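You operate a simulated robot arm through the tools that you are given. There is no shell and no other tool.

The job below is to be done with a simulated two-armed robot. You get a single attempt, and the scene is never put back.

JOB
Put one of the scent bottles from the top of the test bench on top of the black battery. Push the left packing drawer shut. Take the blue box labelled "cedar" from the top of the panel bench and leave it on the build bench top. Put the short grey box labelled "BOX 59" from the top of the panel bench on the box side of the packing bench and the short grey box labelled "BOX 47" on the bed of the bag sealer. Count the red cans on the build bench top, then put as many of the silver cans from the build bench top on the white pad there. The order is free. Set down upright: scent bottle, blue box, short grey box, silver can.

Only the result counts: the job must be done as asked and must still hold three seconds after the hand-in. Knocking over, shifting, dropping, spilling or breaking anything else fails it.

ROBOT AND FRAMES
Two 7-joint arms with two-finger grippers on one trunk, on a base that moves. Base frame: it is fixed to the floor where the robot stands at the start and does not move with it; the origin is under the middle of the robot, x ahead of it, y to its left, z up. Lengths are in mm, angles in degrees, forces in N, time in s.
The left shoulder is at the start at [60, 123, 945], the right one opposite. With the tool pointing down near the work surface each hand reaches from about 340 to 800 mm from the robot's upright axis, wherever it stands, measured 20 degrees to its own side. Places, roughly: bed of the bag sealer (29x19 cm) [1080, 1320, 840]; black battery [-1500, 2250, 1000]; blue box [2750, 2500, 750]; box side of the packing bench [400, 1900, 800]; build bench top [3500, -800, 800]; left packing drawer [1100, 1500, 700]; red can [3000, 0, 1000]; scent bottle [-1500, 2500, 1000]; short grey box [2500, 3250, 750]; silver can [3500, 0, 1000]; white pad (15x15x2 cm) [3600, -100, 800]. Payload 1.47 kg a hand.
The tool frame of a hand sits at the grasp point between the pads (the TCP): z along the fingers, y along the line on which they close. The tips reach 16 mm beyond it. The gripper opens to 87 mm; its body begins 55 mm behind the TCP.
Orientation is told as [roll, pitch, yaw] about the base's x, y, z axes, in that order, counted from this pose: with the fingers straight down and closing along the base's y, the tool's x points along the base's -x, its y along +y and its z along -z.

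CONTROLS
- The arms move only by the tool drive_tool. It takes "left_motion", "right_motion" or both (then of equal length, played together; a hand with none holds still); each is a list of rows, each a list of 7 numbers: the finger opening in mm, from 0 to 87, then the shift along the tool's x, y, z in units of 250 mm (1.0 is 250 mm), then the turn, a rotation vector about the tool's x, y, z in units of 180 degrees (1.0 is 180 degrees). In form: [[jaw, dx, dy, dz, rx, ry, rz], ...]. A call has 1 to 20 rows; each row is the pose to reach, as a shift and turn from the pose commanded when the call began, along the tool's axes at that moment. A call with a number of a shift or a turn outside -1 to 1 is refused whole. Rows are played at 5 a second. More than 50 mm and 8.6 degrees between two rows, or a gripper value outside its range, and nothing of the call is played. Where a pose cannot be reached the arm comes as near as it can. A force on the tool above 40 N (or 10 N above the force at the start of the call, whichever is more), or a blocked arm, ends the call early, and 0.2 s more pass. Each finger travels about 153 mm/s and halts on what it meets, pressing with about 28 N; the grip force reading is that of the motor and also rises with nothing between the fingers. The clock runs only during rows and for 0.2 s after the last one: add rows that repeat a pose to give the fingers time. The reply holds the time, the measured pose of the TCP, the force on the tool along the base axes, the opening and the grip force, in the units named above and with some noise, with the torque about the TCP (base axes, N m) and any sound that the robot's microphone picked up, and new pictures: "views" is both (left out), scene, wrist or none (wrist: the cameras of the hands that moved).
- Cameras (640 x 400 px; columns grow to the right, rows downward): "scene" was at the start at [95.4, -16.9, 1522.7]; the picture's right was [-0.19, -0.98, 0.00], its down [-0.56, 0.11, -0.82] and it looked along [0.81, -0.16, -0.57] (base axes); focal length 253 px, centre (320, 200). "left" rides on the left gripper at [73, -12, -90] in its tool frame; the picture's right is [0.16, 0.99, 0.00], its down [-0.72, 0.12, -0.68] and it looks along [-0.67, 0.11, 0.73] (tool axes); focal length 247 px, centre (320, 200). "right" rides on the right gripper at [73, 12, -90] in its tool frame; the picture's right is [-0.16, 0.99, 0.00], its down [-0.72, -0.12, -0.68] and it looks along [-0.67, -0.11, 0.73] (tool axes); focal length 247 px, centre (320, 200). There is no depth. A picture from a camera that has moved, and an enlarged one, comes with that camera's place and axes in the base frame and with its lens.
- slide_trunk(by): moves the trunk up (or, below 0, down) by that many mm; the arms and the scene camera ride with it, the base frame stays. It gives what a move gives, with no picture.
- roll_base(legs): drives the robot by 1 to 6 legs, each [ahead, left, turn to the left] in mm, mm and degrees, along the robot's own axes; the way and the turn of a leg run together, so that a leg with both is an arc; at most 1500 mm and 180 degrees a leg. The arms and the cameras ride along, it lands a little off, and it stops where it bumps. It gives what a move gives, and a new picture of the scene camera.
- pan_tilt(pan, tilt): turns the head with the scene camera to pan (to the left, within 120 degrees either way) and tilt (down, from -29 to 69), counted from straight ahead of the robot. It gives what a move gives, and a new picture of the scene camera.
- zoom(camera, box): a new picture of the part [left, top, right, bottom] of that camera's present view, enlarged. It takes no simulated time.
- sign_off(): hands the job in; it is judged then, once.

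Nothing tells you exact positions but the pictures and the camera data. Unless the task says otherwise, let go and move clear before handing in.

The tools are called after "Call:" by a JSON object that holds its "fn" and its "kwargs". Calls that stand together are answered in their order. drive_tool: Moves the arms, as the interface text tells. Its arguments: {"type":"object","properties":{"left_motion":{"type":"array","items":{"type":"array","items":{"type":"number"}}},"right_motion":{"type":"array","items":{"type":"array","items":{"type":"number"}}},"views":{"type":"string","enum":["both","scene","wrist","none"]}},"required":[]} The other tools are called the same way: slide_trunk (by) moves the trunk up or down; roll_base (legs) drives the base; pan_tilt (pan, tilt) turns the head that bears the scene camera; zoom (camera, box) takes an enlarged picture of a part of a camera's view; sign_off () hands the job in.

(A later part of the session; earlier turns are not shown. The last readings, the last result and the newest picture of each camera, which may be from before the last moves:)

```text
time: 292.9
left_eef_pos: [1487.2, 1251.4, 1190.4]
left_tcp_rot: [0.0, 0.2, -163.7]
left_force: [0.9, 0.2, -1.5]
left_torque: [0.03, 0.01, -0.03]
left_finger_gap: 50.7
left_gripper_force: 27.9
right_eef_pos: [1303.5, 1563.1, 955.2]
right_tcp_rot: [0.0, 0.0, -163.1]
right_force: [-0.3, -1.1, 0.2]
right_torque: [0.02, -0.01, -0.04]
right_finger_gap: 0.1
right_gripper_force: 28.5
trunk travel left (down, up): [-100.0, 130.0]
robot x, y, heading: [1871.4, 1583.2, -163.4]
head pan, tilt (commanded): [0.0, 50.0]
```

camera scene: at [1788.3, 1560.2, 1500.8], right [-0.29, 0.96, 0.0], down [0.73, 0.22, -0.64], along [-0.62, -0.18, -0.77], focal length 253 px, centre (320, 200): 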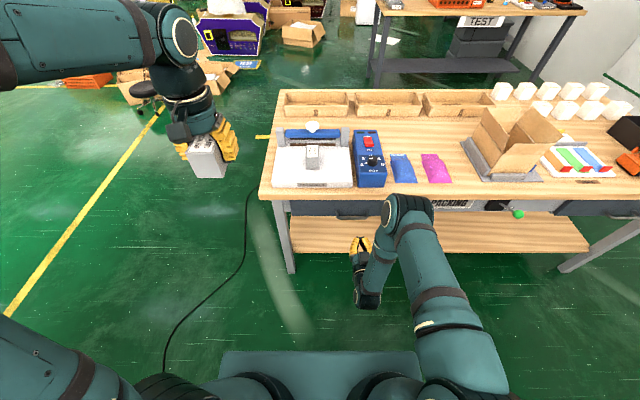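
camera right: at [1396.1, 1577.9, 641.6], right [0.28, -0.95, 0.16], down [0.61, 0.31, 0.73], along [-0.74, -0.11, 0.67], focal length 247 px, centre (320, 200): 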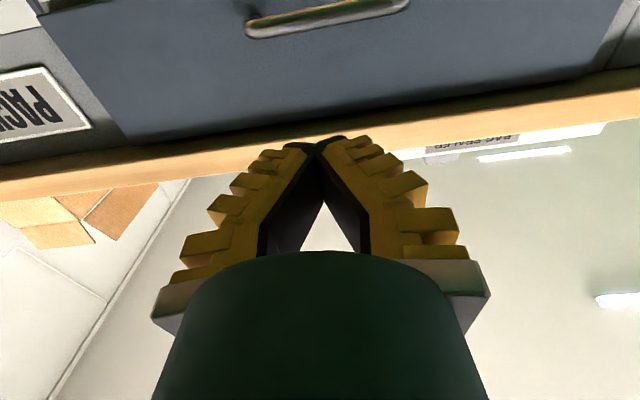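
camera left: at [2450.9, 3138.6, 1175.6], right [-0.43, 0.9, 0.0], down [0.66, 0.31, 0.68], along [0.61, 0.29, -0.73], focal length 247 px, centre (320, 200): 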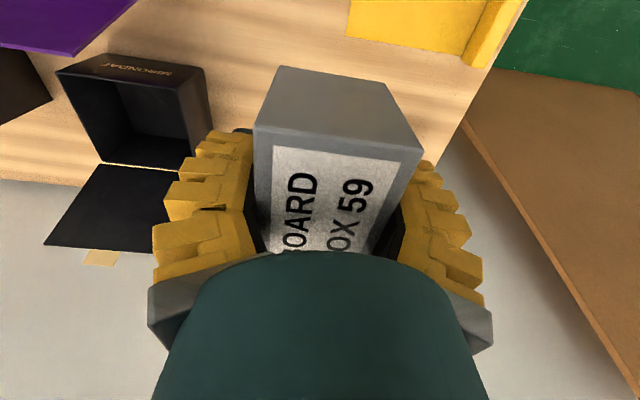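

The drawer is shut. I raise the right hand and drive around the bench end to its back ("box") side with BOX 59 in the left hand.

Call:
{"fn": "drive_tool", "kwargs": {"right_motion": [[0, 0.05, 0, -0.18, 0, 0, 0], [0, 0.1, 0, -0.36, 0, 0, 0], [0, 0.15, 0, -0.54, 0, 0, 0], [0, 0.2, 0, -0.72, 0, 0, 0], [0, 0.3, -0.1, -0.88, 0, 0, 0], [0, 0.4, -0.2, -1.0, 0, 0, 0]], "views": "none"}}

Call:
{"fn": "roll_base", "kwargs": {"legs": [[0, 0, 0.3], [0, 850, 0], [1500, 0, 0], [330, 0, 0]]}}

```text
refused: row 5 steps farther than a row can; nothing moved
```

```text
time: 310.0
left_eef_pos: [-6.7, -138.8, 1189.7]
left_tcp_rot: [0.0, 0.1, -162.1]
left_force: [-1.4, -0.7, -1.8]
left_torque: [-0.02, 0.02, 0.02]
left_finger_gap: 50.9
left_gripper_force: 27.7
right_eef_pos: [-199.5, 166.7, 954.6]
right_tcp_rot: [0.0, 0.0, -161.6]
right_force: [0.2, -0.1, -0.1]
right_torque: [0.0, -0.02, -0.03]
right_finger_gap: 0.0
right_gripper_force: 28.3
trunk travel left (down, up): [-100.0, 130.0]
robot x, y, heading: [370.5, 200.9, -161.3]
head pan, tilt (commanded): [0.0, 50.0]
camera scene: at [284.6, 176.4, 1500.7], right [-0.31, 0.95, 0.0], down [0.73, 0.24, -0.64], along [-0.61, -0.2, -0.77], focal length 253 px, centre (320, 200)
```

scene: 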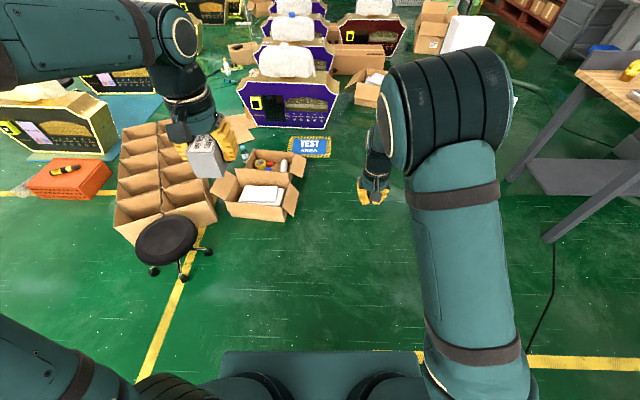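

The tuck move was refused but the drive was clear and no contact occurred. I raise and tuck the right hand now, then turn around.

Call:
{"fn": "drive_tool", "kwargs": {"right_motion": [[0, 0.05, 0, -0.18, 0, 0, 0], [0, 0.1, 0, -0.36, 0, 0, 0], [0, 0.15, 0, -0.54, 0, 0, 0], [0, 0.2, 0, -0.72, 0, 0, 0], [0, 0.3, -0.05, -0.86, 0, 0, 0], [0, 0.4, -0.12, -0.98, 0, 0, 0]], "views": "none"}}

Call:
{"fn": "roll_base", "kwargs": {"legs": [[0, 0, 178.3]]}}

Call:
{"fn": "pan_tilt", "kwargs": {"pan": 40, "tilt": 35}}

```text
time: 311.4
left_eef_pos: [-5.9, -138.7, 1190.4]
left_tcp_rot: [0.1, 0.2, -162.1]
left_force: [0.7, -0.6, -1.1]
left_torque: [-0.02, 0.02, -0.02]
left_finger_gap: 51.0
left_gripper_force: 27.7
right_eef_pos: [-113.5, 227.5, 1201.1]
right_tcp_rot: [-0.1, 0.2, -161.6]
right_force: [0.3, -0.9, -0.1]
right_torque: [-0.04, 0.0, 0.0]
right_finger_gap: 0.2
right_gripper_force: 28.4
trunk travel left (down, up): [-100.0, 130.0]
robot x, y, heading: [369.3, 204.3, -161.7]
head pan, tilt (commanded): [0.0, 50.0]
```

```text
time: 319.0
left_eef_pos: [766.2, 522.8, 1189.7]
left_tcp_rot: [0.1, 0.2, 14.3]
left_force: [0.0, 0.1, -1.1]
left_torque: [0.03, 0.02, -0.06]
left_finger_gap: 51.2
left_gripper_force: 27.8
right_eef_pos: [851.0, 150.7, 1200.0]
right_tcp_rot: [0.0, 0.0, 14.8]
right_force: [0.1, 0.3, -0.6]
right_torque: [0.01, 0.0, -0.03]
right_finger_gap: 0.0
right_gripper_force: 28.1
trunk travel left (down, up): [-100.0, 130.0]
robot x, y, heading: [370.9, 203.3, 14.8]
head pan, tilt (commanded): [0.0, 50.0]
camera scene: at [452.4, 226.3, 1500.7], right [0.25, -0.97, 0.0], down [-0.74, -0.19, -0.64], along [0.62, 0.16, -0.77], focal length 253 px, centre (320, 200)
```

scene: 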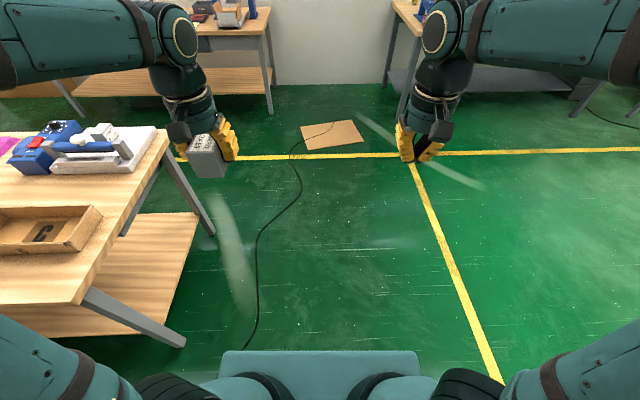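

```text
time: 320.0
left_eef_pos: [766.0, 522.5, 1190.9]
left_tcp_rot: [0.0, 0.2, 14.3]
left_force: [0.2, 0.6, -1.8]
left_torque: [0.01, -0.01, -0.04]
left_finger_gap: 51.2
left_gripper_force: 27.7
right_eef_pos: [850.8, 151.1, 1200.1]
right_tcp_rot: [0.0, 0.2, 14.7]
right_force: [0.1, -0.5, 0.3]
right_torque: [-0.01, 0.02, 0.0]
right_finger_gap: 0.0
right_gripper_force: 28.3
trunk travel left (down, up): [-100.0, 130.0]
robot x, y, heading: [366.4, 204.7, 14.6]
head pan, tilt (commanded): [40.0, 35.0]
camera scene: at [428.9, 278.6, 1522.5], right [0.82, -0.58, 0.0], down [-0.33, -0.47, -0.82], along [0.47, 0.67, -0.57], focal length 253 px, centre (320, 200)
```

scene: 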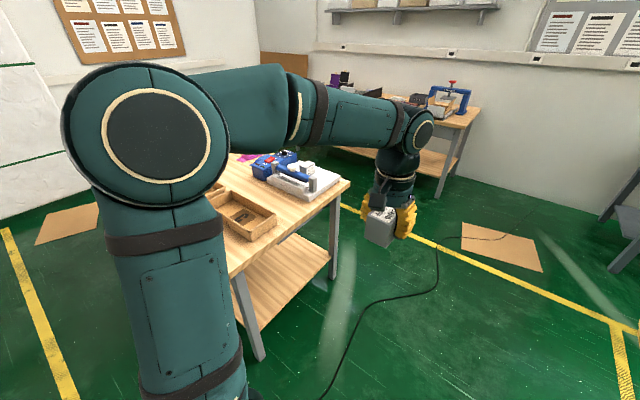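

I'm behind the bench near its end; its back edge is x'≈750. I straighten, back off a little, and strafe left along the box side.

Call:
{"fn": "roll_base", "kwargs": {"legs": [[0, 0, 2.3], [-40, 0, 0], [0, 1450, 0]]}}

Call:
{"fn": "pan_tilt", "kwargs": {"pan": 0, "tilt": 45}}

```text
time: 333.6
left_eef_pos: [308.2, 1888.4, 1190.5]
left_tcp_rot: [0.0, 0.1, 16.1]
left_force: [0.1, 0.0, -0.5]
left_torque: [0.03, 0.02, 0.01]
left_finger_gap: 51.0
left_gripper_force: 28.4
right_eef_pos: [403.3, 1520.1, 1201.1]
right_tcp_rot: [-0.1, 0.2, 16.6]
right_force: [0.2, 0.2, -0.1]
right_torque: [0.02, -0.03, -0.04]
right_finger_gap: 0.1
right_gripper_force: 28.0
trunk travel left (down, up): [-100.0, 130.0]
robot x, y, heading: [-79.6, 1559.3, 16.5]
head pan, tilt (commanded): [40.0, 35.0]
camera scene: at [-22.9, 1634.2, 1522.5], right [0.83, -0.55, 0.0], down [-0.32, -0.48, -0.82], along [0.45, 0.68, -0.57], focal length 253 px, centre (320, 200)
```

scene: 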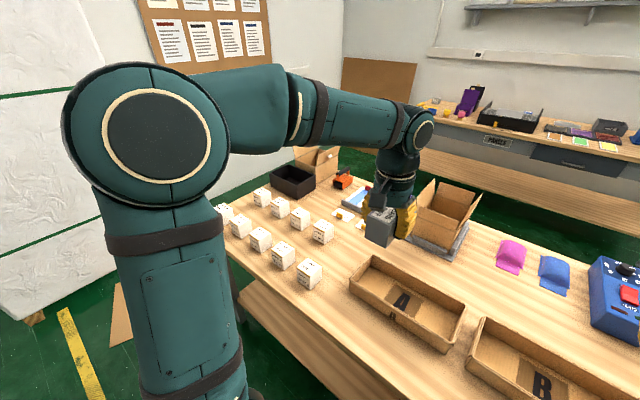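

```text
time: 334.6
left_eef_pos: [306.0, 1888.7, 1190.4]
left_tcp_rot: [0.0, 0.0, 16.1]
left_force: [-0.1, -0.4, -0.5]
left_torque: [-0.02, 0.03, -0.04]
left_finger_gap: 51.0
left_gripper_force: 28.1
right_eef_pos: [402.5, 1520.3, 1201.4]
right_tcp_rot: [0.0, 0.1, 16.6]
right_force: [0.6, 0.6, 0.5]
right_torque: [0.01, 0.01, -0.01]
right_finger_gap: 0.0
right_gripper_force: 28.0
trunk travel left (down, up): [-100.0, 130.0]
robot x, y, heading: [-80.0, 1554.5, 16.2]
head pan, tilt (commanded): [0.0, 45.0]
camera scene: at [6.5, 1583.8, 1507.7], right [0.28, -0.96, 0.0], down [-0.68, -0.2, -0.71], along [0.68, 0.2, -0.71], focal length 253 px, centre (320, 200)
```

scene: 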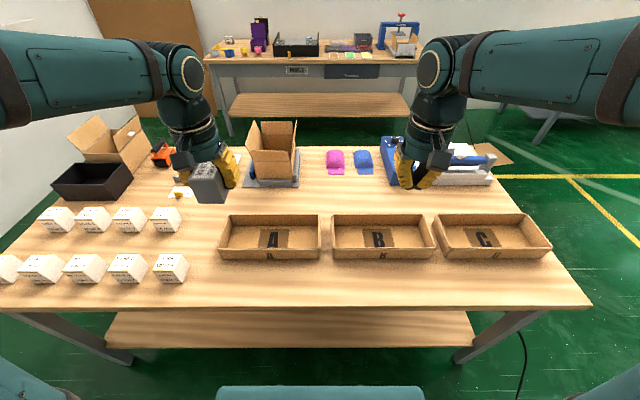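

The box side is clear: trays A–C, white boxes and a 15 cm free strip along the edge in front of the trays. I'll set BOX 59 on that strip before tray A; the left hand is almost right above it.

Call:
{"fn": "drive_tool", "kwargs": {"left_motion": [[35, 0, -0.04, 0.15, 0, 0, 0], [35, 0, -0.08, 0.32, 0, 0, 0], [35, 0, -0.125, 0.5, 0, 0, 0], [35, 0, -0.125, 0.68, 0, 0, 0], [35, 0, -0.125, 0.84, 0, 0, 0], [35, 0, -0.125, 0.98, 0, 0, 0], [35, 0, -0.125, 0.98, 0, 0, 0]], "views": "both"}}

Call:
{"fn": "zoom", "kwargs": {"camera": "scene", "box": [160, 200, 352, 320]}}

```text
time: 336.2
left_eef_pos: [312.9, 1856.6, 944.0]
left_tcp_rot: [0.1, 0.1, 16.1]
left_force: [-0.6, -0.6, -2.0]
left_torque: [0.03, 0.02, -0.01]
left_finger_gap: 50.9
left_gripper_force: 27.5
right_eef_pos: [403.2, 1519.6, 1201.7]
right_tcp_rot: [0.0, 0.1, 16.6]
right_force: [0.2, 0.5, 0.4]
right_torque: [0.0, -0.03, 0.02]
right_finger_gap: 0.0
right_gripper_force: 28.3
trunk travel left (down, up): [-100.0, 130.0]
robot x, y, heading: [-80.4, 1556.6, 16.4]
head pan, tilt (commanded): [0.0, 45.0]
camera scene: at [6.1, 1583.7, 1507.7], right [0.28, -0.96, 0.0], down [-0.68, -0.2, -0.71], along [0.68, 0.2, -0.71], focal length 253 px, centre (320, 200)
camera left: at [247.5, 1825.6, 1032.5], right [-0.43, 0.9, 0.0], down [0.66, 0.31, 0.68], along [0.61, 0.29, -0.73], focal length 247 px, centre (320, 200)
```

scene: 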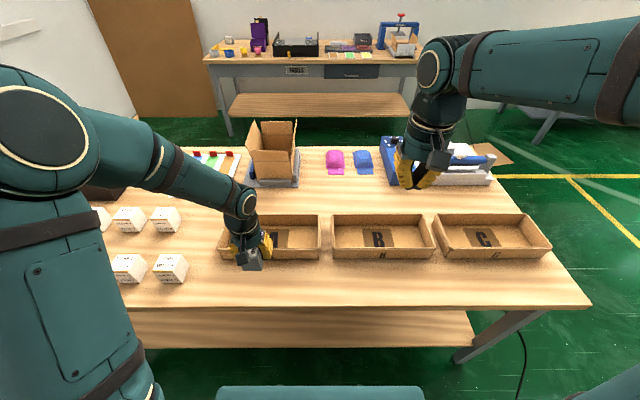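
left: 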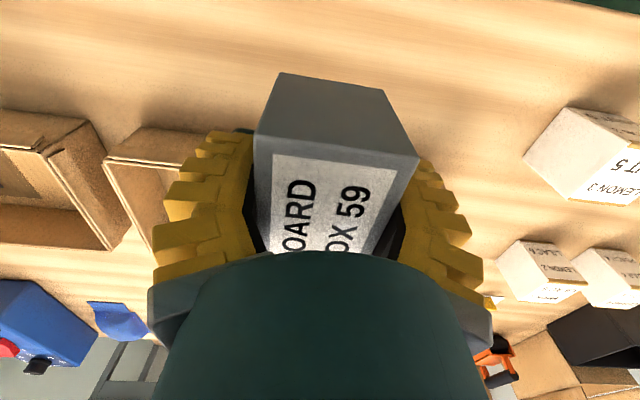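

```text
3.33 times, centred on (256, 260) of scene
camera zoom: at [6.1, 1583.7, 1507.7], right [0.28, -0.96, 0.0], down [-0.68, -0.2, -0.71], along [0.68, 0.2, -0.71], focal length 843 px, centre (533, 0)
```

zoom: 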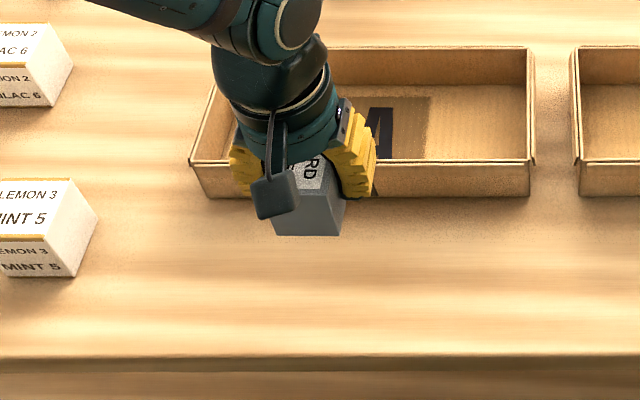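

BOX 59 hangs over the strip with about 30 mm to tray A and 50 mm to the edge. I lower it.

Call:
{"fn": "drive_tool", "kwargs": {"left_motion": [[35, 0, 0, 0.16, 0, 0, 0], [35, 0, 0, 0.3, 0, 0, 0], [35, 0, 0, 0.38, 0, 0, 0], [35, 0, 0, 0.405, 0, 0, 0], [35, 0, 0, 0.415, 0, 0, 0], [35, 0, 0, 0.421, 0, 0, 0], [35, 0, 0, 0.427, 0, 0, 0], [35, 0, 0, 0.427, 0, 0, 0]], "views": "wrist"}}

Call:
{"fn": "zoom", "kwargs": {"camera": "scene", "box": [160, 200, 352, 320]}}

```text
time: 338.1
left_eef_pos: [315.0, 1859.2, 837.5]
left_tcp_rot: [0.1, 0.1, 16.1]
left_force: [-1.0, -0.2, -1.7]
left_torque: [0.0, 0.02, 0.0]
left_finger_gap: 51.2
left_gripper_force: 28.0
right_eef_pos: [401.7, 1519.6, 1200.0]
right_tcp_rot: [0.0, 0.1, 16.6]
right_force: [0.0, -0.1, 0.6]
right_torque: [0.0, 0.0, 0.01]
right_finger_gap: 0.0
right_gripper_force: 27.7
trunk travel left (down, up): [-100.0, 130.0]
robot x, y, heading: [-80.2, 1558.9, 16.7]
head pan, tilt (commanded): [0.0, 45.0]
camera left: at [248.5, 1828.1, 927.2], right [-0.43, 0.91, 0.0], down [0.66, 0.31, 0.68], along [0.61, 0.29, -0.73], focal length 247 px, centre (320, 200)
```

left: 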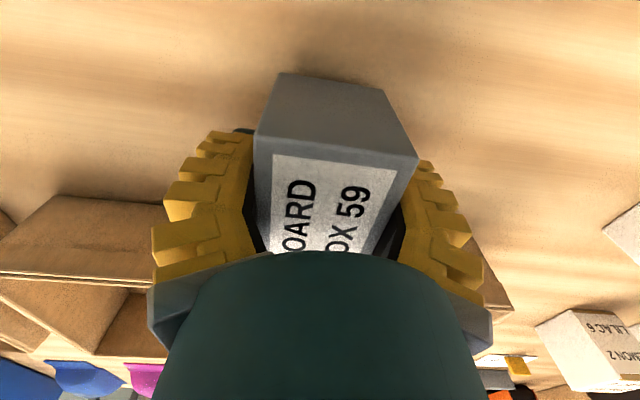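

```text
3.33 times, centred on (256, 260) of scene
camera zoom: at [6.5, 1583.8, 1507.7], right [0.28, -0.96, 0.0], down [-0.68, -0.2, -0.71], along [0.68, 0.2, -0.71], focal length 843 px, centre (533, 0)
```

zoom: 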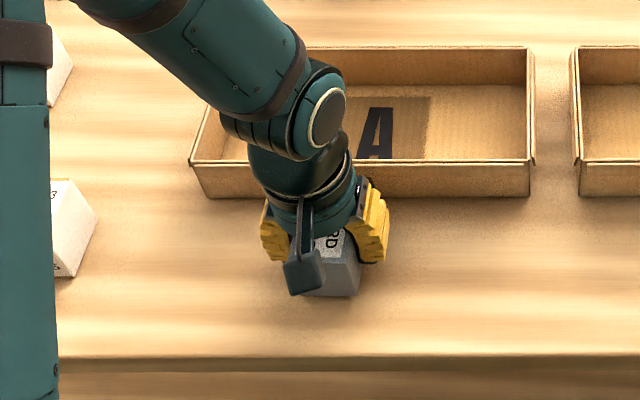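

No contact yet; the last few millimetres go step by step.

Call:
{"fn": "drive_tool", "kwargs": {"left_motion": [[35, 0, 0, 0.004, 0, 0, 0], [35, 0, 0, 0.008, 0, 0, 0], [35, 0, 0, 0.012, 0, 0, 0], [35, 0, 0, 0.016, 0, 0, 0], [35, 0, 0, 0.02, 0, 0, 0], [35, 0, 0, 0.02, 0, 0, 0]], "views": "none"}}

```text
time: 339.4
left_eef_pos: [315.0, 1858.6, 834.0]
left_tcp_rot: [0.1, 0.1, 16.1]
left_force: [-0.6, 0.3, -0.6]
left_torque: [0.01, -0.02, 0.01]
left_finger_gap: 51.4
left_gripper_force: 27.5
right_eef_pos: [403.3, 1520.7, 1201.2]
right_tcp_rot: [-0.1, 0.1, 16.7]
right_force: [0.1, 0.0, 0.1]
right_torque: [0.01, 0.02, 0.0]
right_finger_gap: 0.2
right_gripper_force: 28.2
trunk travel left (down, up): [-100.0, 130.0]
robot x, y, heading: [-77.9, 1556.6, 16.3]
head pan, tilt (commanded): [0.0, 45.0]
```

Call:
{"fn": "drive_tool", "kwargs": {"left_motion": [[35, 0, 0, 0.004, 0, 0, 0], [35, 0, 0, 0.008, 0, 0, 0], [35, 0, 0, 0.012, 0, 0, 0], [35, 0, 0, 0.016, 0, 0, 0], [35, 0, 0, 0.016, 0, 0, 0]], "views": "none"}}

```text
time: 340.6
left_eef_pos: [313.9, 1859.4, 830.0]
left_tcp_rot: [0.1, -0.1, 16.2]
left_force: [1.2, 4.3, 23.7]
left_torque: [0.09, -0.08, -0.02]
left_finger_gap: 51.7
left_gripper_force: 27.9
right_eef_pos: [401.6, 1519.4, 1200.9]
right_tcp_rot: [0.1, 0.0, 16.6]
right_force: [0.0, -0.6, 0.4]
right_torque: [0.01, 0.02, -0.04]
right_finger_gap: 0.0
right_gripper_force: 28.2
trunk travel left (down, up): [-100.0, 130.0]
robot x, y, heading: [-80.3, 1558.1, 16.1]
head pan, tilt (commanded): [0.0, 45.0]
```

BOX 59 presses on the bench. I ease up about 2.5 mm, open, and rise clear.

Call:
{"fn": "drive_tool", "kwargs": {"left_motion": [[35, 0, 0, -0.01, 0, 0, 0], [35, 0, 0, -0.01, 0, 0, 0], [54, 0, 0, -0.01, 0, 0, 0], [64, 0, 0, -0.01, 0, 0, 0], [76, 0, 0, -0.01, 0, 0, 0], [76, 0, 0, -0.1, 0, 0, 0], [76, 0, 0, -0.28, 0, 0, 0], [76, 0, 0, -0.46, 0, 0, 0], [76, 0, 0, -0.64, 0, 0, 0], [76, 0, 0, -0.82, 0, 0, 0], [76, 0, 0, -1.0, 0, 0, 0]], "views": "both"}}

Call:
{"fn": "zoom", "kwargs": {"camera": "scene", "box": [160, 200, 352, 320]}}

```text
time: 343.1
left_eef_pos: [315.5, 1856.9, 1078.6]
left_tcp_rot: [0.1, 0.1, 16.1]
left_force: [0.5, 0.3, 0.1]
left_torque: [0.01, 0.03, 0.0]
left_finger_gap: 78.4
left_gripper_force: 1.4
right_eef_pos: [403.0, 1519.7, 1199.8]
right_tcp_rot: [0.1, 0.0, 16.5]
right_force: [-0.2, 0.8, 0.5]
right_torque: [0.01, 0.01, -0.03]
right_finger_gap: 0.0
right_gripper_force: 28.0
trunk travel left (down, up): [-100.0, 130.0]
robot x, y, heading: [-78.0, 1558.0, 16.5]
head pan, tilt (commanded): [0.0, 45.0]
camera scene: at [5.9, 1583.5, 1507.7], right [0.28, -0.96, 0.0], down [-0.68, -0.2, -0.71], along [0.68, 0.2, -0.71], focal length 253 px, centre (320, 200)
camera left: at [250.2, 1826.5, 1168.9], right [-0.43, 0.91, 0.0], down [0.67, 0.31, 0.68], along [0.61, 0.29, -0.73], focal length 247 px, centre (320, 200)
```

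scene: 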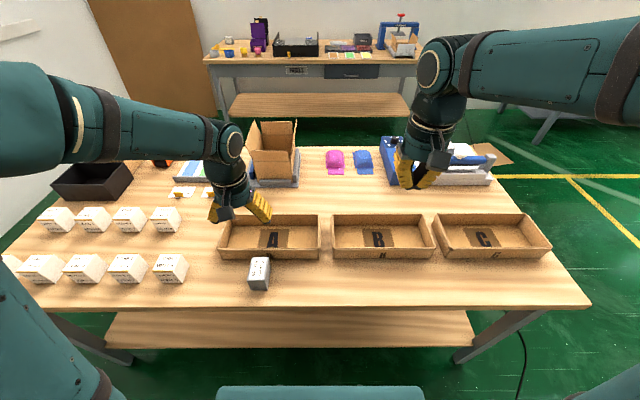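
left: 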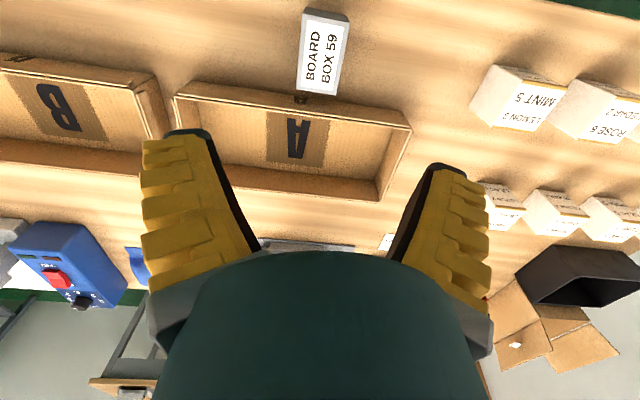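

```text
3.33 times, centred on (256, 260) of scene
camera zoom: at [5.9, 1583.5, 1507.7], right [0.28, -0.96, 0.0], down [-0.68, -0.2, -0.71], along [0.68, 0.2, -0.71], focal length 843 px, centre (533, 0)
```

zoom: 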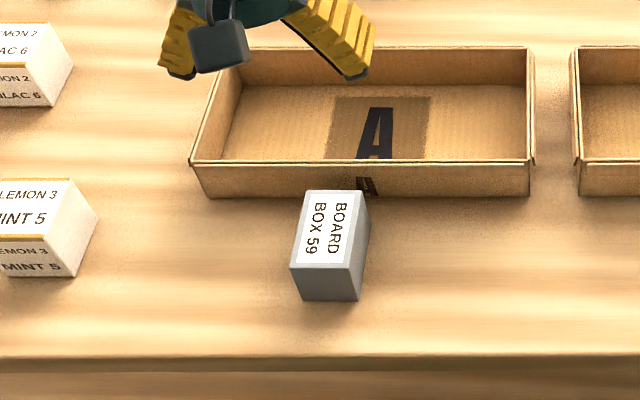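

BOX 59 stands upright on the box side. I tuck the left hand, back off and turn round to face the test bench.

Call:
{"fn": "drive_tool", "kwargs": {"left_motion": [[76, 0, 0.03, -0.18, 0, 0, 0], [76, 0, 0.06, -0.36, 0, 0, 0], [76, 0, 0.09, -0.5, 0, 0, 0]], "views": "none"}}

Call:
{"fn": "roll_base", "kwargs": {"legs": [[-240, 0, 0], [0, 0, 90], [0, 0, 90]]}}

Call:
{"fn": "pan_tilt", "kwargs": {"pan": -30, "tilt": 30}}

```text
time: 343.9
left_eef_pos: [309.0, 1879.6, 1204.9]
left_tcp_rot: [0.1, 0.1, 16.0]
left_force: [-0.2, 0.4, 0.9]
left_torque: [0.01, -0.03, 0.02]
left_finger_gap: 78.5
left_gripper_force: 1.4
right_eef_pos: [402.0, 1519.9, 1199.7]
right_tcp_rot: [0.0, 0.1, 16.6]
right_force: [0.2, 0.5, -0.2]
right_torque: [0.0, -0.02, -0.01]
right_finger_gap: 0.0
right_gripper_force: 28.1
trunk travel left (down, up): [-100.0, 130.0]
robot x, y, heading: [-78.8, 1557.7, 16.6]
head pan, tilt (commanded): [0.0, 45.0]
```

```text
time: 353.3
left_eef_pos: [-698.5, 1168.3, 1206.6]
left_tcp_rot: [0.0, 0.1, -163.9]
left_force: [0.2, 0.0, -0.3]
left_torque: [-0.03, 0.0, -0.04]
left_finger_gap: 78.5
left_gripper_force: 1.9
right_eef_pos: [-793.0, 1528.3, 1199.8]
right_tcp_rot: [-0.2, 0.1, -163.4]
right_force: [0.3, 0.5, -0.4]
right_torque: [0.03, 0.02, 0.01]
right_finger_gap: 0.2
right_gripper_force: 28.4
trunk travel left (down, up): [-100.0, 130.0]
robot x, y, heading: [-312.0, 1488.9, -163.7]
head pan, tilt (commanded): [0.0, 45.0]
camera scene: at [-397.9, 1463.8, 1507.7], right [-0.28, 0.96, 0.0], down [0.68, 0.2, -0.71], along [-0.68, -0.2, -0.71], focal length 253 px, centre (320, 200)
```

scene: 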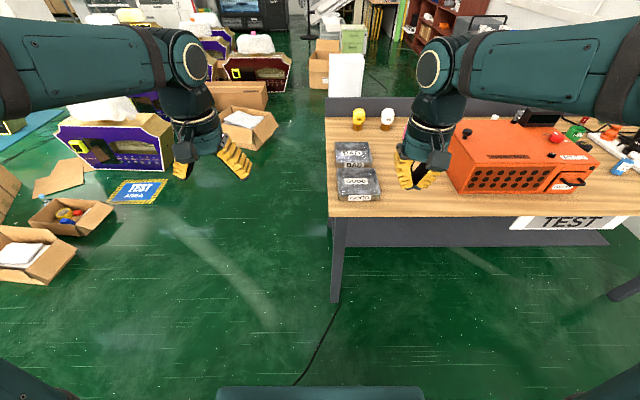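

```text
time: 354.2
left_eef_pos: [-698.8, 1169.5, 1204.7]
left_tcp_rot: [0.2, 0.1, -164.0]
left_force: [0.1, 0.0, 0.9]
left_torque: [0.01, 0.0, -0.02]
left_finger_gap: 78.4
left_gripper_force: 1.3
right_eef_pos: [-791.9, 1528.0, 1200.3]
right_tcp_rot: [0.0, 0.1, -163.4]
right_force: [-0.5, -0.6, 0.2]
right_torque: [0.0, 0.02, 0.02]
right_finger_gap: 0.0
right_gripper_force: 28.1
trunk travel left (down, up): [-100.0, 130.0]
robot x, y, heading: [-308.3, 1490.7, -163.4]
head pan, tilt (commanded): [-30.0, 30.0]
camera scene: at [-407.9, 1508.1, 1530.2], right [0.23, 0.97, 0.0], down [0.49, -0.12, -0.87], along [-0.84, 0.2, -0.5], focal length 253 px, centre (320, 200)
```

scene: 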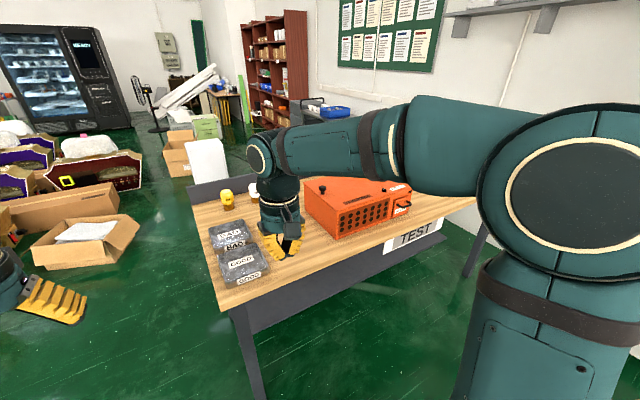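

I face the test bench now: two BAD/GOOD trays at its left end, the orange device in the middle and small items at the right. I strafe right to the section with the battery and scent bottles.

Call:
{"fn": "roll_base", "kwargs": {"legs": [[0, -950, 0]]}}

Call:
{"fn": "pan_tilt", "kwargs": {"pan": 0, "tilt": 35}}

```text
time: 362.9
left_eef_pos: [-967.8, 2087.5, 1205.3]
left_tcp_rot: [0.1, 0.1, -164.5]
left_force: [-0.3, 0.5, 1.1]
left_torque: [-0.03, 0.0, 0.0]
left_finger_gap: 78.6
left_gripper_force: 1.5
right_eef_pos: [-1058.4, 2446.9, 1200.6]
right_tcp_rot: [0.0, 0.1, -164.0]
right_force: [-0.1, 0.1, 0.0]
right_torque: [-0.02, -0.01, 0.04]
right_finger_gap: 0.1
right_gripper_force: 27.9
trunk travel left (down, up): [-100.0, 130.0]
robot x, y, heading: [-571.3, 2403.4, -164.1]
head pan, tilt (commanded): [-30.0, 30.0]
camera scene: at [-673.4, 2423.9, 1530.3], right [0.24, 0.97, 0.0], down [0.48, -0.12, -0.87], along [-0.84, 0.21, -0.5], focal length 253 px, centre (320, 200)
```

scene: 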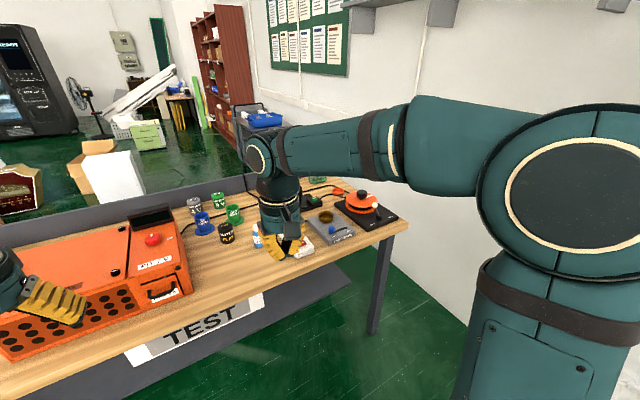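

```text
time: 363.9
left_eef_pos: [-966.6, 2087.2, 1205.2]
left_tcp_rot: [0.0, 0.1, -164.5]
left_force: [0.2, -1.1, -0.8]
left_torque: [0.01, 0.01, 0.0]
left_finger_gap: 78.4
left_gripper_force: 1.6
right_eef_pos: [-1057.9, 2447.1, 1200.6]
right_tcp_rot: [-0.1, 0.1, -164.0]
right_force: [-0.8, -1.0, -1.0]
right_torque: [0.0, 0.01, 0.0]
right_finger_gap: 0.0
right_gripper_force: 28.7
trunk travel left (down, up): [-100.0, 130.0]
robot x, y, heading: [-572.7, 2409.3, -164.1]
head pan, tilt (commanded): [0.0, 35.0]
camera scene: at [-670.3, 2377.7, 1522.5], right [-0.27, 0.96, 0.0], down [0.55, 0.16, -0.82], along [-0.79, -0.22, -0.57], focal length 253 px, centre (320, 200)
```

scene: 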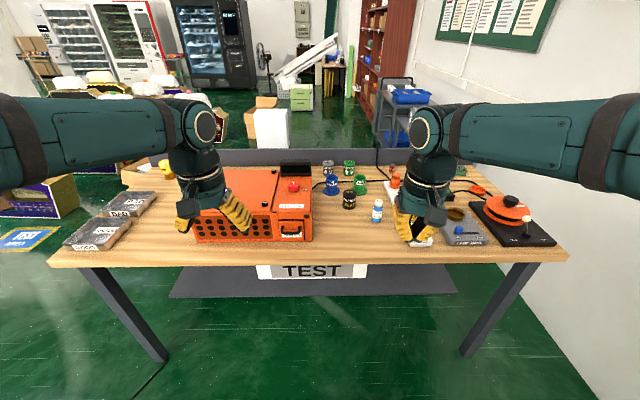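

Call:
{"fn": "zoom", "kwargs": {"camera": "scene", "box": [270, 140, 430, 240]}}

Call:
{"fn": "zoom", "kwargs": {"camera": "scene", "box": [400, 150, 560, 250]}}

Call:
{"fn": "zoom", "kwargs": {"camera": "scene", "box": [50, 150, 242, 270]}}

```text
4.00 times, centred on (350, 190) of scene
camera zoom: at [-670.3, 2377.7, 1522.5], right [-0.27, 0.96, 0.0], down [0.55, 0.16, -0.82], along [-0.79, -0.22, -0.57], focal length 1011 px, centre (200, 240)
```

zoom: 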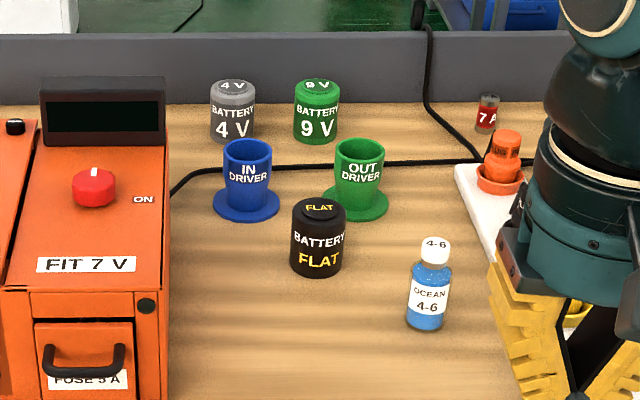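

```text
4.00 times, centred on (480, 200) of scene
camera zoom: at [-670.3, 2377.7, 1522.5], right [-0.27, 0.96, 0.0], down [0.55, 0.16, -0.82], along [-0.79, -0.22, -0.57], focal length 1011 px, centre (-320, 200)
```

zoom: 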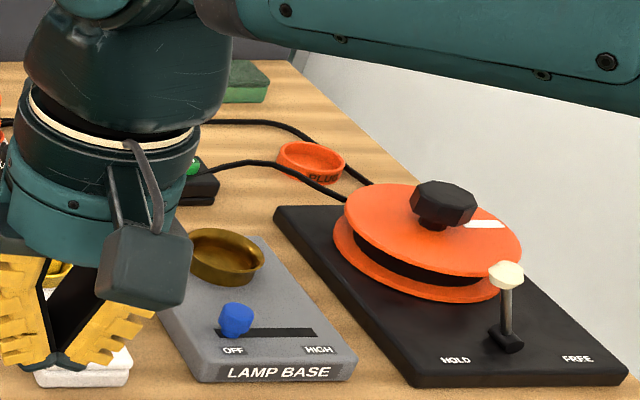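

```text
3.33 times, centred on (146, 210) of scene
camera zoom: at [-670.3, 2377.7, 1522.5], right [-0.27, 0.96, 0.0], down [0.55, 0.16, -0.82], along [-0.79, -0.22, -0.57], focal length 843 px, centre (900, 167)
```

zoom: 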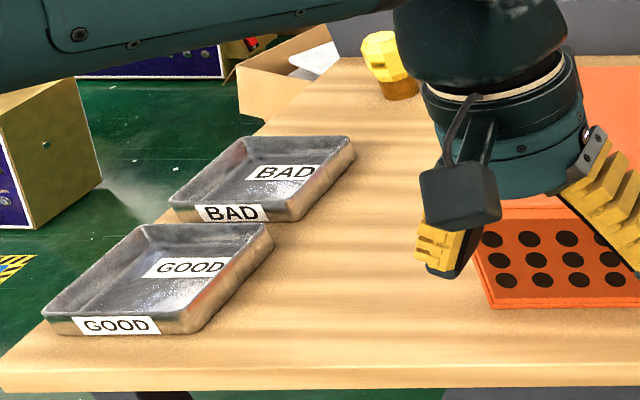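

I see the black battery ("BATTERY FLAT") and a scent bottle ("OCEAN 4-6") close to it, in reach for the right hand. I go 320 mm closer and measure again.

Call:
{"fn": "roll_base", "kwargs": {"legs": [[300, 0, 0.9]]}}

Call:
{"fn": "pan_tilt", "kwargs": {"pan": -10, "tilt": 45}}

Call:
{"fn": "zoom", "kwargs": {"camera": "scene", "box": [240, 140, 400, 240]}}

```text
time: 365.9
left_eef_pos: [-1253.2, 1996.7, 1204.7]
left_tcp_rot: [0.1, 0.2, -163.8]
left_force: [-0.2, -0.1, 0.2]
left_torque: [0.03, -0.01, 0.0]
left_finger_gap: 78.1
left_gripper_force: 2.4
right_eef_pos: [-1347.1, 2356.9, 1199.1]
right_tcp_rot: [0.0, 0.1, -163.3]
right_force: [-0.5, -0.5, -0.6]
right_torque: [0.05, -0.02, -0.02]
right_finger_gap: 0.0
right_gripper_force: 27.8
trunk travel left (down, up): [-100.0, 130.0]
robot x, y, heading: [-865.7, 2322.6, -163.1]
head pan, tilt (commanded): [0.0, 35.0]
camera scene: at [-959.4, 2291.6, 1522.4], right [-0.29, 0.96, 0.0], down [0.55, 0.17, -0.82], along [-0.78, -0.24, -0.57], focal length 253 px, centre (320, 200)
```

scene: 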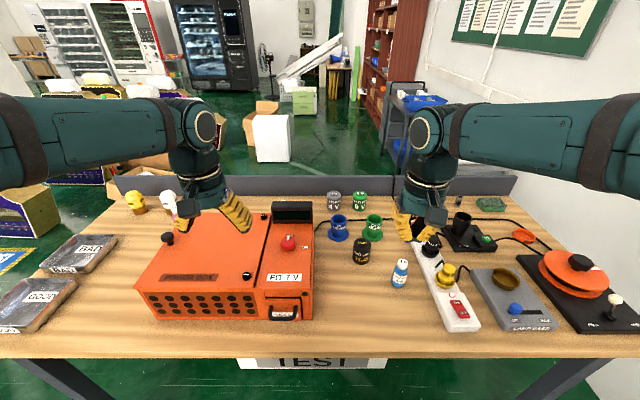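

```text
time: 366.6
left_eef_pos: [-1250.6, 1997.6, 1205.7]
left_tcp_rot: [0.1, 0.1, -163.7]
left_force: [-0.3, 1.1, 0.9]
left_torque: [0.0, 0.03, 0.01]
left_finger_gap: 78.4
left_gripper_force: 1.8
right_eef_pos: [-1346.4, 2356.3, 1200.2]
right_tcp_rot: [0.1, 0.2, -163.1]
right_force: [0.5, -0.4, 0.4]
right_torque: [-0.02, -0.02, -0.01]
right_finger_gap: 0.1
right_gripper_force: 27.9
trunk travel left (down, up): [-100.0, 130.0]
robot x, y, heading: [-863.9, 2320.7, -163.8]
head pan, tilt (commanded): [-10.0, 45.0]
camera scene: at [-954.6, 2307.7, 1507.7], right [-0.12, 0.99, 0.0], down [0.7, 0.08, -0.71], along [-0.7, -0.08, -0.71], focal length 253 px, centre (320, 200)
```

scene: 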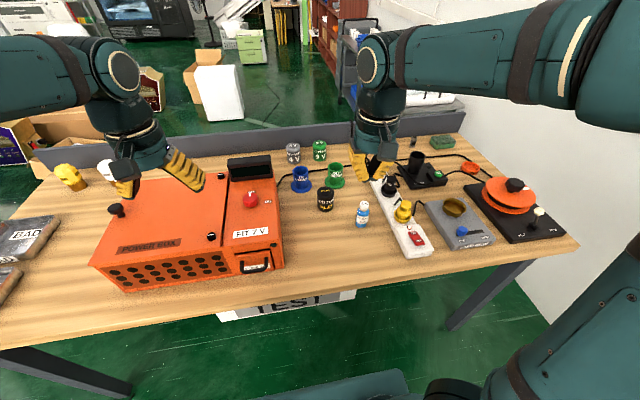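

```text
4.00 times, centred on (320, 190) of scene
camera zoom: at [-954.6, 2307.7, 1507.7], right [-0.12, 0.99, 0.0], down [0.7, 0.08, -0.71], along [-0.7, -0.08, -0.71], focal length 1011 px, centre (320, 240)
```

zoom: 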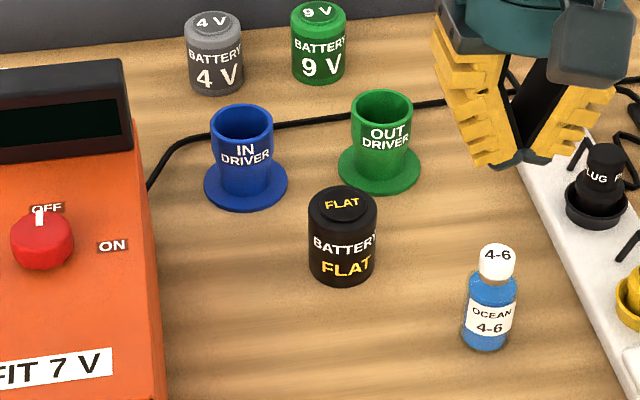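

OCEAN stands at ≈[-1488, 2380] (z≈865–973, 43 mm wide) and the black battery at ≈[-1547, 2257] with its top at z≈953. I raise the trunk 60 mm, open the right hand, and bring it above the bottle.

Call:
{"fn": "slide_trunk", "kwargs": {"by": 60}}

Call:
{"fn": "drive_tool", "kwargs": {"right_motion": [[40, -0.086, -0.042, 0.13, 0, 0, 0], [78, -0.172, -0.083, 0.26, 0, 0, 0], [78, -0.258, -0.125, 0.39, 0, 0, 0], [78, -0.344, -0.167, 0.52, 0, 0, 0], [78, -0.43, -0.208, 0.65, 0, 0, 0], [78, -0.516, -0.25, 0.76, 0, 0, 0], [78, -0.516, -0.25, 0.76, 0, 0, 0]], "views": "both"}}

Call:
{"fn": "zoom", "kwargs": {"camera": "scene", "box": [240, 160, 400, 260]}}

```text
time: 367.6
left_eef_pos: [-1251.5, 1997.9, 1264.4]
left_tcp_rot: [0.2, 0.1, -163.7]
left_force: [0.2, -0.4, 0.2]
left_torque: [0.02, 0.01, 0.01]
left_finger_gap: 78.5
left_gripper_force: 2.1
right_eef_pos: [-1345.5, 2355.8, 1260.1]
right_tcp_rot: [-0.1, 0.0, -163.3]
right_force: [0.0, -0.2, 0.3]
right_torque: [-0.01, 0.0, -0.03]
right_finger_gap: 0.1
right_gripper_force: 28.3
trunk travel left (down, up): [-160.0, 70.0]
robot x, y, heading: [-861.5, 2322.2, -163.3]
head pan, tilt (commanded): [-10.0, 45.0]
```

```text
time: 369.2
left_eef_pos: [-1250.5, 1996.8, 1265.7]
left_tcp_rot: [0.0, 0.1, -163.7]
left_force: [0.9, -0.1, -0.2]
left_torque: [0.0, 0.0, 0.0]
left_finger_gap: 78.7
left_gripper_force: 2.0
right_eef_pos: [-1488.4, 2379.2, 1069.5]
right_tcp_rot: [0.0, 0.0, -163.2]
right_force: [0.2, -0.2, 0.0]
right_torque: [-0.04, 0.01, 0.0]
right_finger_gap: 80.1
right_gripper_force: 1.6
trunk travel left (down, up): [-160.0, 70.0]
robot x, y, heading: [-866.0, 2319.1, -163.2]
head pan, tilt (commanded): [-10.0, 45.0]
camera scene: at [-953.9, 2307.7, 1567.8], right [-0.12, 0.99, 0.0], down [0.7, 0.08, -0.71], along [-0.7, -0.08, -0.71], focal length 253 px, centre (320, 200)
camera right: at [-1414.6, 2387.8, 1160.7], right [0.13, -0.99, 0.0], down [-0.73, -0.1, 0.68], along [-0.67, -0.09, -0.73], focal length 247 px, centre (320, 200)
```

scene: 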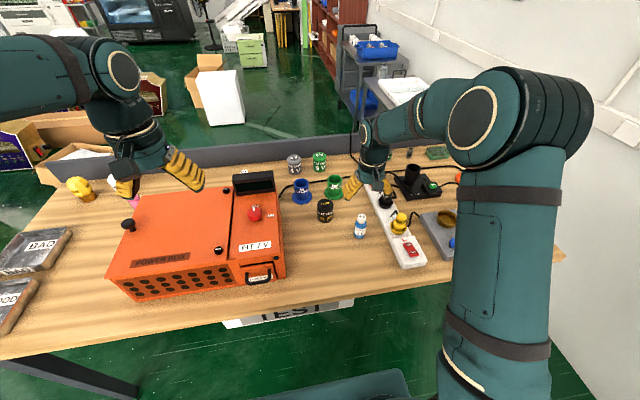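
right: 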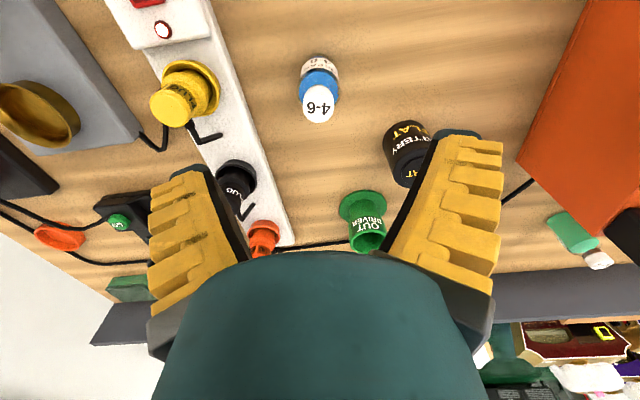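

```text
4.00 times, centred on (320, 210) of scene
camera zoom: at [-953.9, 2307.7, 1567.8], right [-0.12, 0.99, 0.0], down [0.7, 0.08, -0.71], along [-0.7, -0.08, -0.71], focal length 1011 px, centre (320, 160)
```

zoom: 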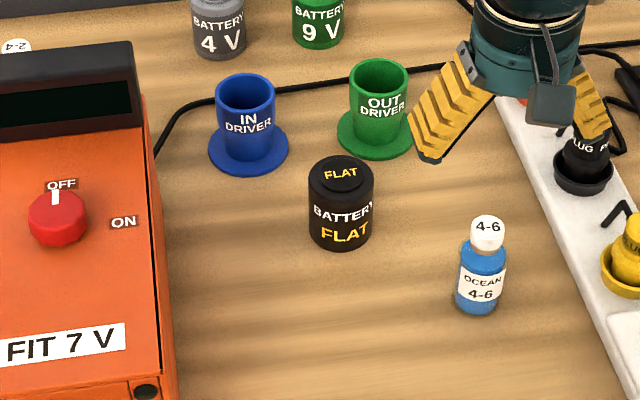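

The wrist view confirms the bottle within 1 mm under the hand. I descend around it so the palm stays just above its cap.

Call:
{"fn": "drive_tool", "kwargs": {"right_motion": [[74, 0, 0, 0.12, 0, 0, 0], [74, 0, 0, 0.28, 0, 0, 0], [74, 0, 0, 0.42, 0, 0, 0], [74, 0, 0, 0.52, 0, 0, 0], [74, 0, 0, 0.566, 0, 0, 0], [74, 0, 0, 0.566, 0, 0, 0]], "views": "both"}}

Call:
{"fn": "zoom", "kwargs": {"camera": "scene", "box": [280, 160, 440, 260]}}

```text
time: 370.6
left_eef_pos: [-1251.7, 1996.7, 1263.8]
left_tcp_rot: [0.0, 0.2, -163.7]
left_force: [0.0, -0.5, 0.0]
left_torque: [0.05, -0.01, -0.02]
left_finger_gap: 78.4
left_gripper_force: 1.7
right_eef_pos: [-1487.4, 2380.2, 928.5]
right_tcp_rot: [0.0, 0.0, -163.2]
right_force: [-0.3, -0.1, 1.0]
right_torque: [0.0, 0.04, -0.03]
right_finger_gap: 76.6
right_gripper_force: 2.1
trunk travel left (down, up): [-160.0, 70.0]
robot x, y, heading: [-861.6, 2320.9, -163.3]
head pan, tilt (commanded): [-10.0, 45.0]
camera scene: at [-954.8, 2307.7, 1567.7], right [-0.12, 0.99, 0.0], down [0.7, 0.08, -0.71], along [-0.7, -0.08, -0.71], focal length 253 px, centre (320, 200)
camera right: at [-1413.9, 2388.8, 1018.1], right [0.13, -0.99, 0.0], down [-0.73, -0.1, 0.68], along [-0.67, -0.09, -0.73], focal length 247 px, centre (320, 200)
```

scene: 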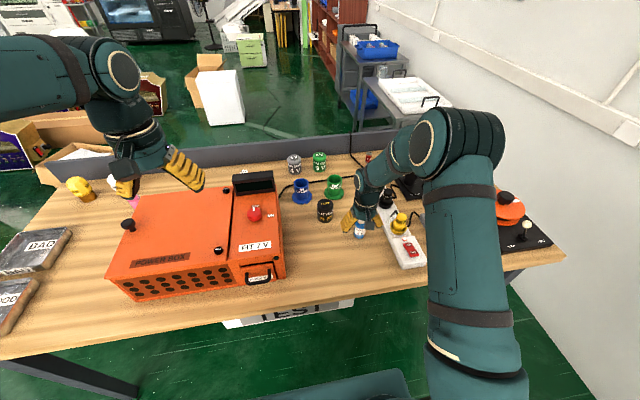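
right: 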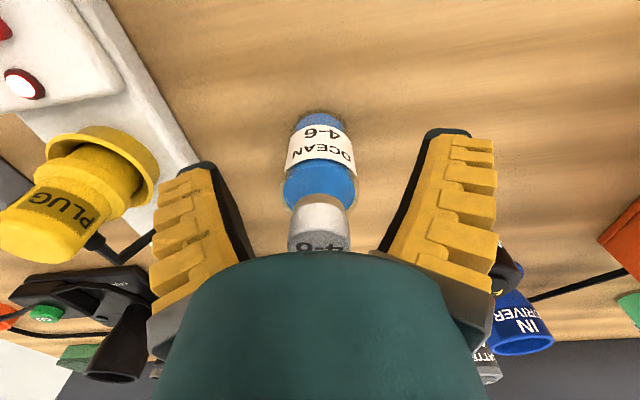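

```text
4.00 times, centred on (360, 210) of scene
camera zoom: at [-954.8, 2307.7, 1567.7], right [-0.12, 0.99, 0.0], down [0.7, 0.08, -0.71], along [-0.7, -0.08, -0.71], focal length 1011 px, centre (160, 160)
```

zoom: 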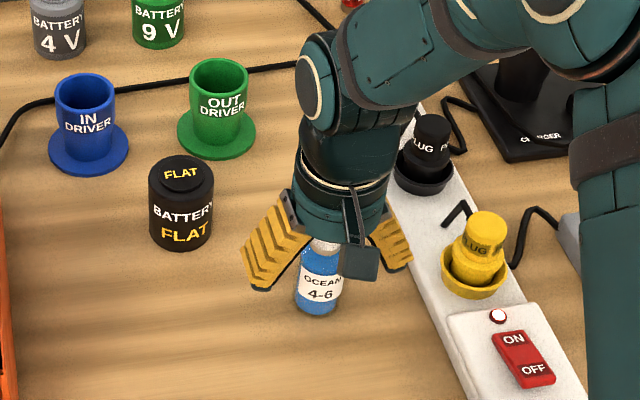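

The fingers straddle the bottle's upper body. I close and check the width before lifting.

Call:
{"fn": "drive_tool", "kwargs": {"right_motion": [[60, 0, 0, 0, 0, 0, 0], [48, 0, 0, 0, 0, 0, 0], [36, 0, 0, 0, 0, 0, 0], [30, 0, 0, 0, 0, 0, 0], [30, 0, 0, 0, 0, 0, 0]], "views": "wrist"}}

```text
time: 371.8
left_eef_pos: [-1250.1, 1997.0, 1265.7]
left_tcp_rot: [0.0, 0.0, -163.7]
left_force: [-0.5, 0.1, -0.3]
left_torque: [-0.02, 0.04, 0.03]
left_finger_gap: 78.7
left_gripper_force: 2.1
right_eef_pos: [-1486.5, 2379.7, 928.0]
right_tcp_rot: [-0.1, 0.0, -163.2]
right_force: [0.7, 2.8, 8.1]
right_torque: [0.12, -0.11, 0.07]
right_finger_gap: 35.6
right_gripper_force: 28.6
trunk travel left (down, up): [-160.0, 70.0]
robot x, y, heading: [-863.4, 2320.2, -163.5]
head pan, tilt (commanded): [-10.0, 45.0]
camera right: at [-1413.5, 2389.2, 1018.9], right [0.13, -0.99, 0.0], down [-0.73, -0.1, 0.68], along [-0.67, -0.09, -0.73], focal length 247 px, centre (320, 200)
```

right: 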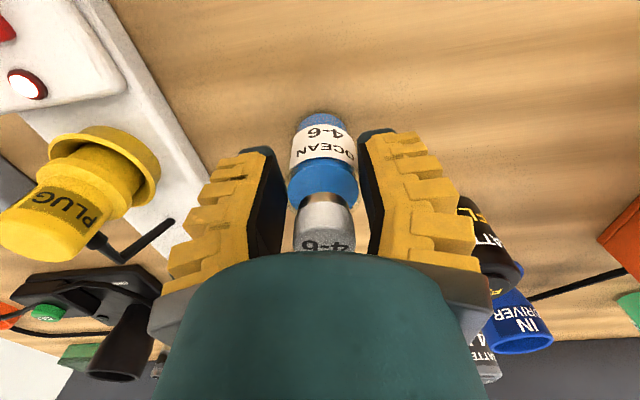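

The gap closed to 35.6 mm with an 8 N upward reaction, so the pads may be on the sloped shoulder. I look closer before lifting.

Call:
{"fn": "zoom", "kwargs": {"camera": "scene", "box": [328, 190, 408, 240]}}

Call:
{"fn": "zoom", "kwargs": {"camera": "right", "box": [240, 90, 400, 190]}}

```text
8.00 times, centred on (368, 215) of scene
camera zoom: at [-954.0, 2308.0, 1567.8], right [-0.12, 0.99, 0.0], down [0.7, 0.08, -0.71], along [-0.7, -0.08, -0.71], focal length 2022 px, centre (-64, 80)
```

zoom: 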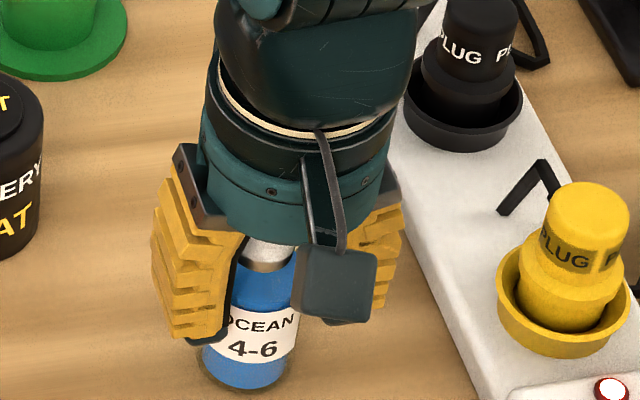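

```text
4.00 times, centred on (320, 140) of right
camera zoom: at [-1413.5, 2389.2, 1018.9], right [0.13, -0.99, 0.0], down [-0.73, -0.1, 0.68], along [-0.67, -0.09, -0.73], focal length 988 px, centre (320, 440)
```

zoom: 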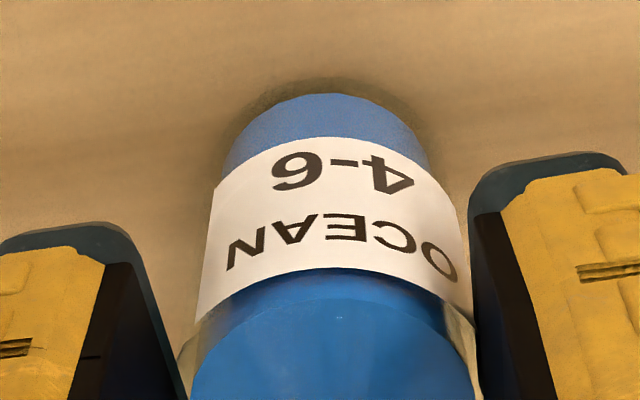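

The pads seem to hold the body near the label's top edge. I test with a tiny 10 mm lift.

Call:
{"fn": "drive_tool", "kwargs": {"right_motion": [[30, 0, 0, -0.01, 0, 0, 0], [30, 0, 0, -0.02, 0, 0, 0], [30, 0, 0, -0.04, 0, 0, 0], [30, 0, 0, -0.04, 0, 0, 0]], "views": "wrist"}}

Call:
{"fn": "zoom", "kwargs": {"camera": "scene", "box": [328, 190, 408, 240]}}

```text
time: 372.8
left_eef_pos: [-1252.2, 1997.8, 1264.8]
left_tcp_rot: [0.2, 0.1, -163.7]
left_force: [0.1, 0.0, 0.5]
left_torque: [0.02, -0.01, 0.01]
left_finger_gap: 78.6
left_gripper_force: 2.4
right_eef_pos: [-1489.2, 2379.1, 938.3]
right_tcp_rot: [0.1, 0.1, -163.1]
right_force: [0.3, -0.7, -1.5]
right_torque: [0.0, -0.01, 0.04]
right_finger_gap: 32.0
right_gripper_force: 27.9
trunk travel left (down, up): [-160.0, 70.0]
robot x, y, heading: [-865.5, 2319.7, -163.4]
head pan, tilt (commanded): [-10.0, 45.0]
camera right: at [-1414.5, 2387.4, 1028.5], right [0.13, -0.99, 0.0], down [-0.73, -0.1, 0.68], along [-0.67, -0.09, -0.73], focal length 247 px, centre (320, 200)
```

right: 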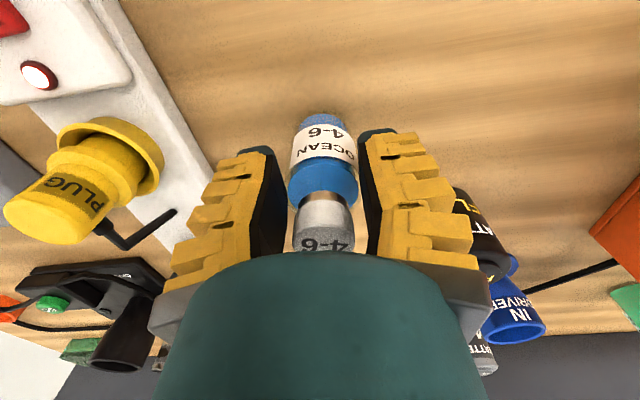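

```text
8.00 times, centred on (368, 215) of scene
camera zoom: at [-955.0, 2307.7, 1567.6], right [-0.12, 0.99, 0.0], down [0.7, 0.08, -0.71], along [-0.7, -0.08, -0.71], focal length 2022 px, centre (-64, 80)
```

zoom: 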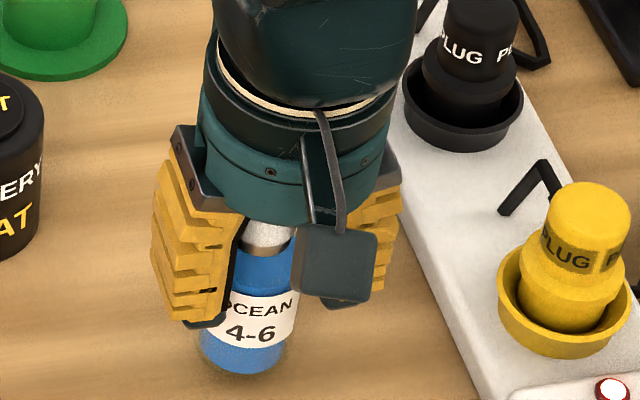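

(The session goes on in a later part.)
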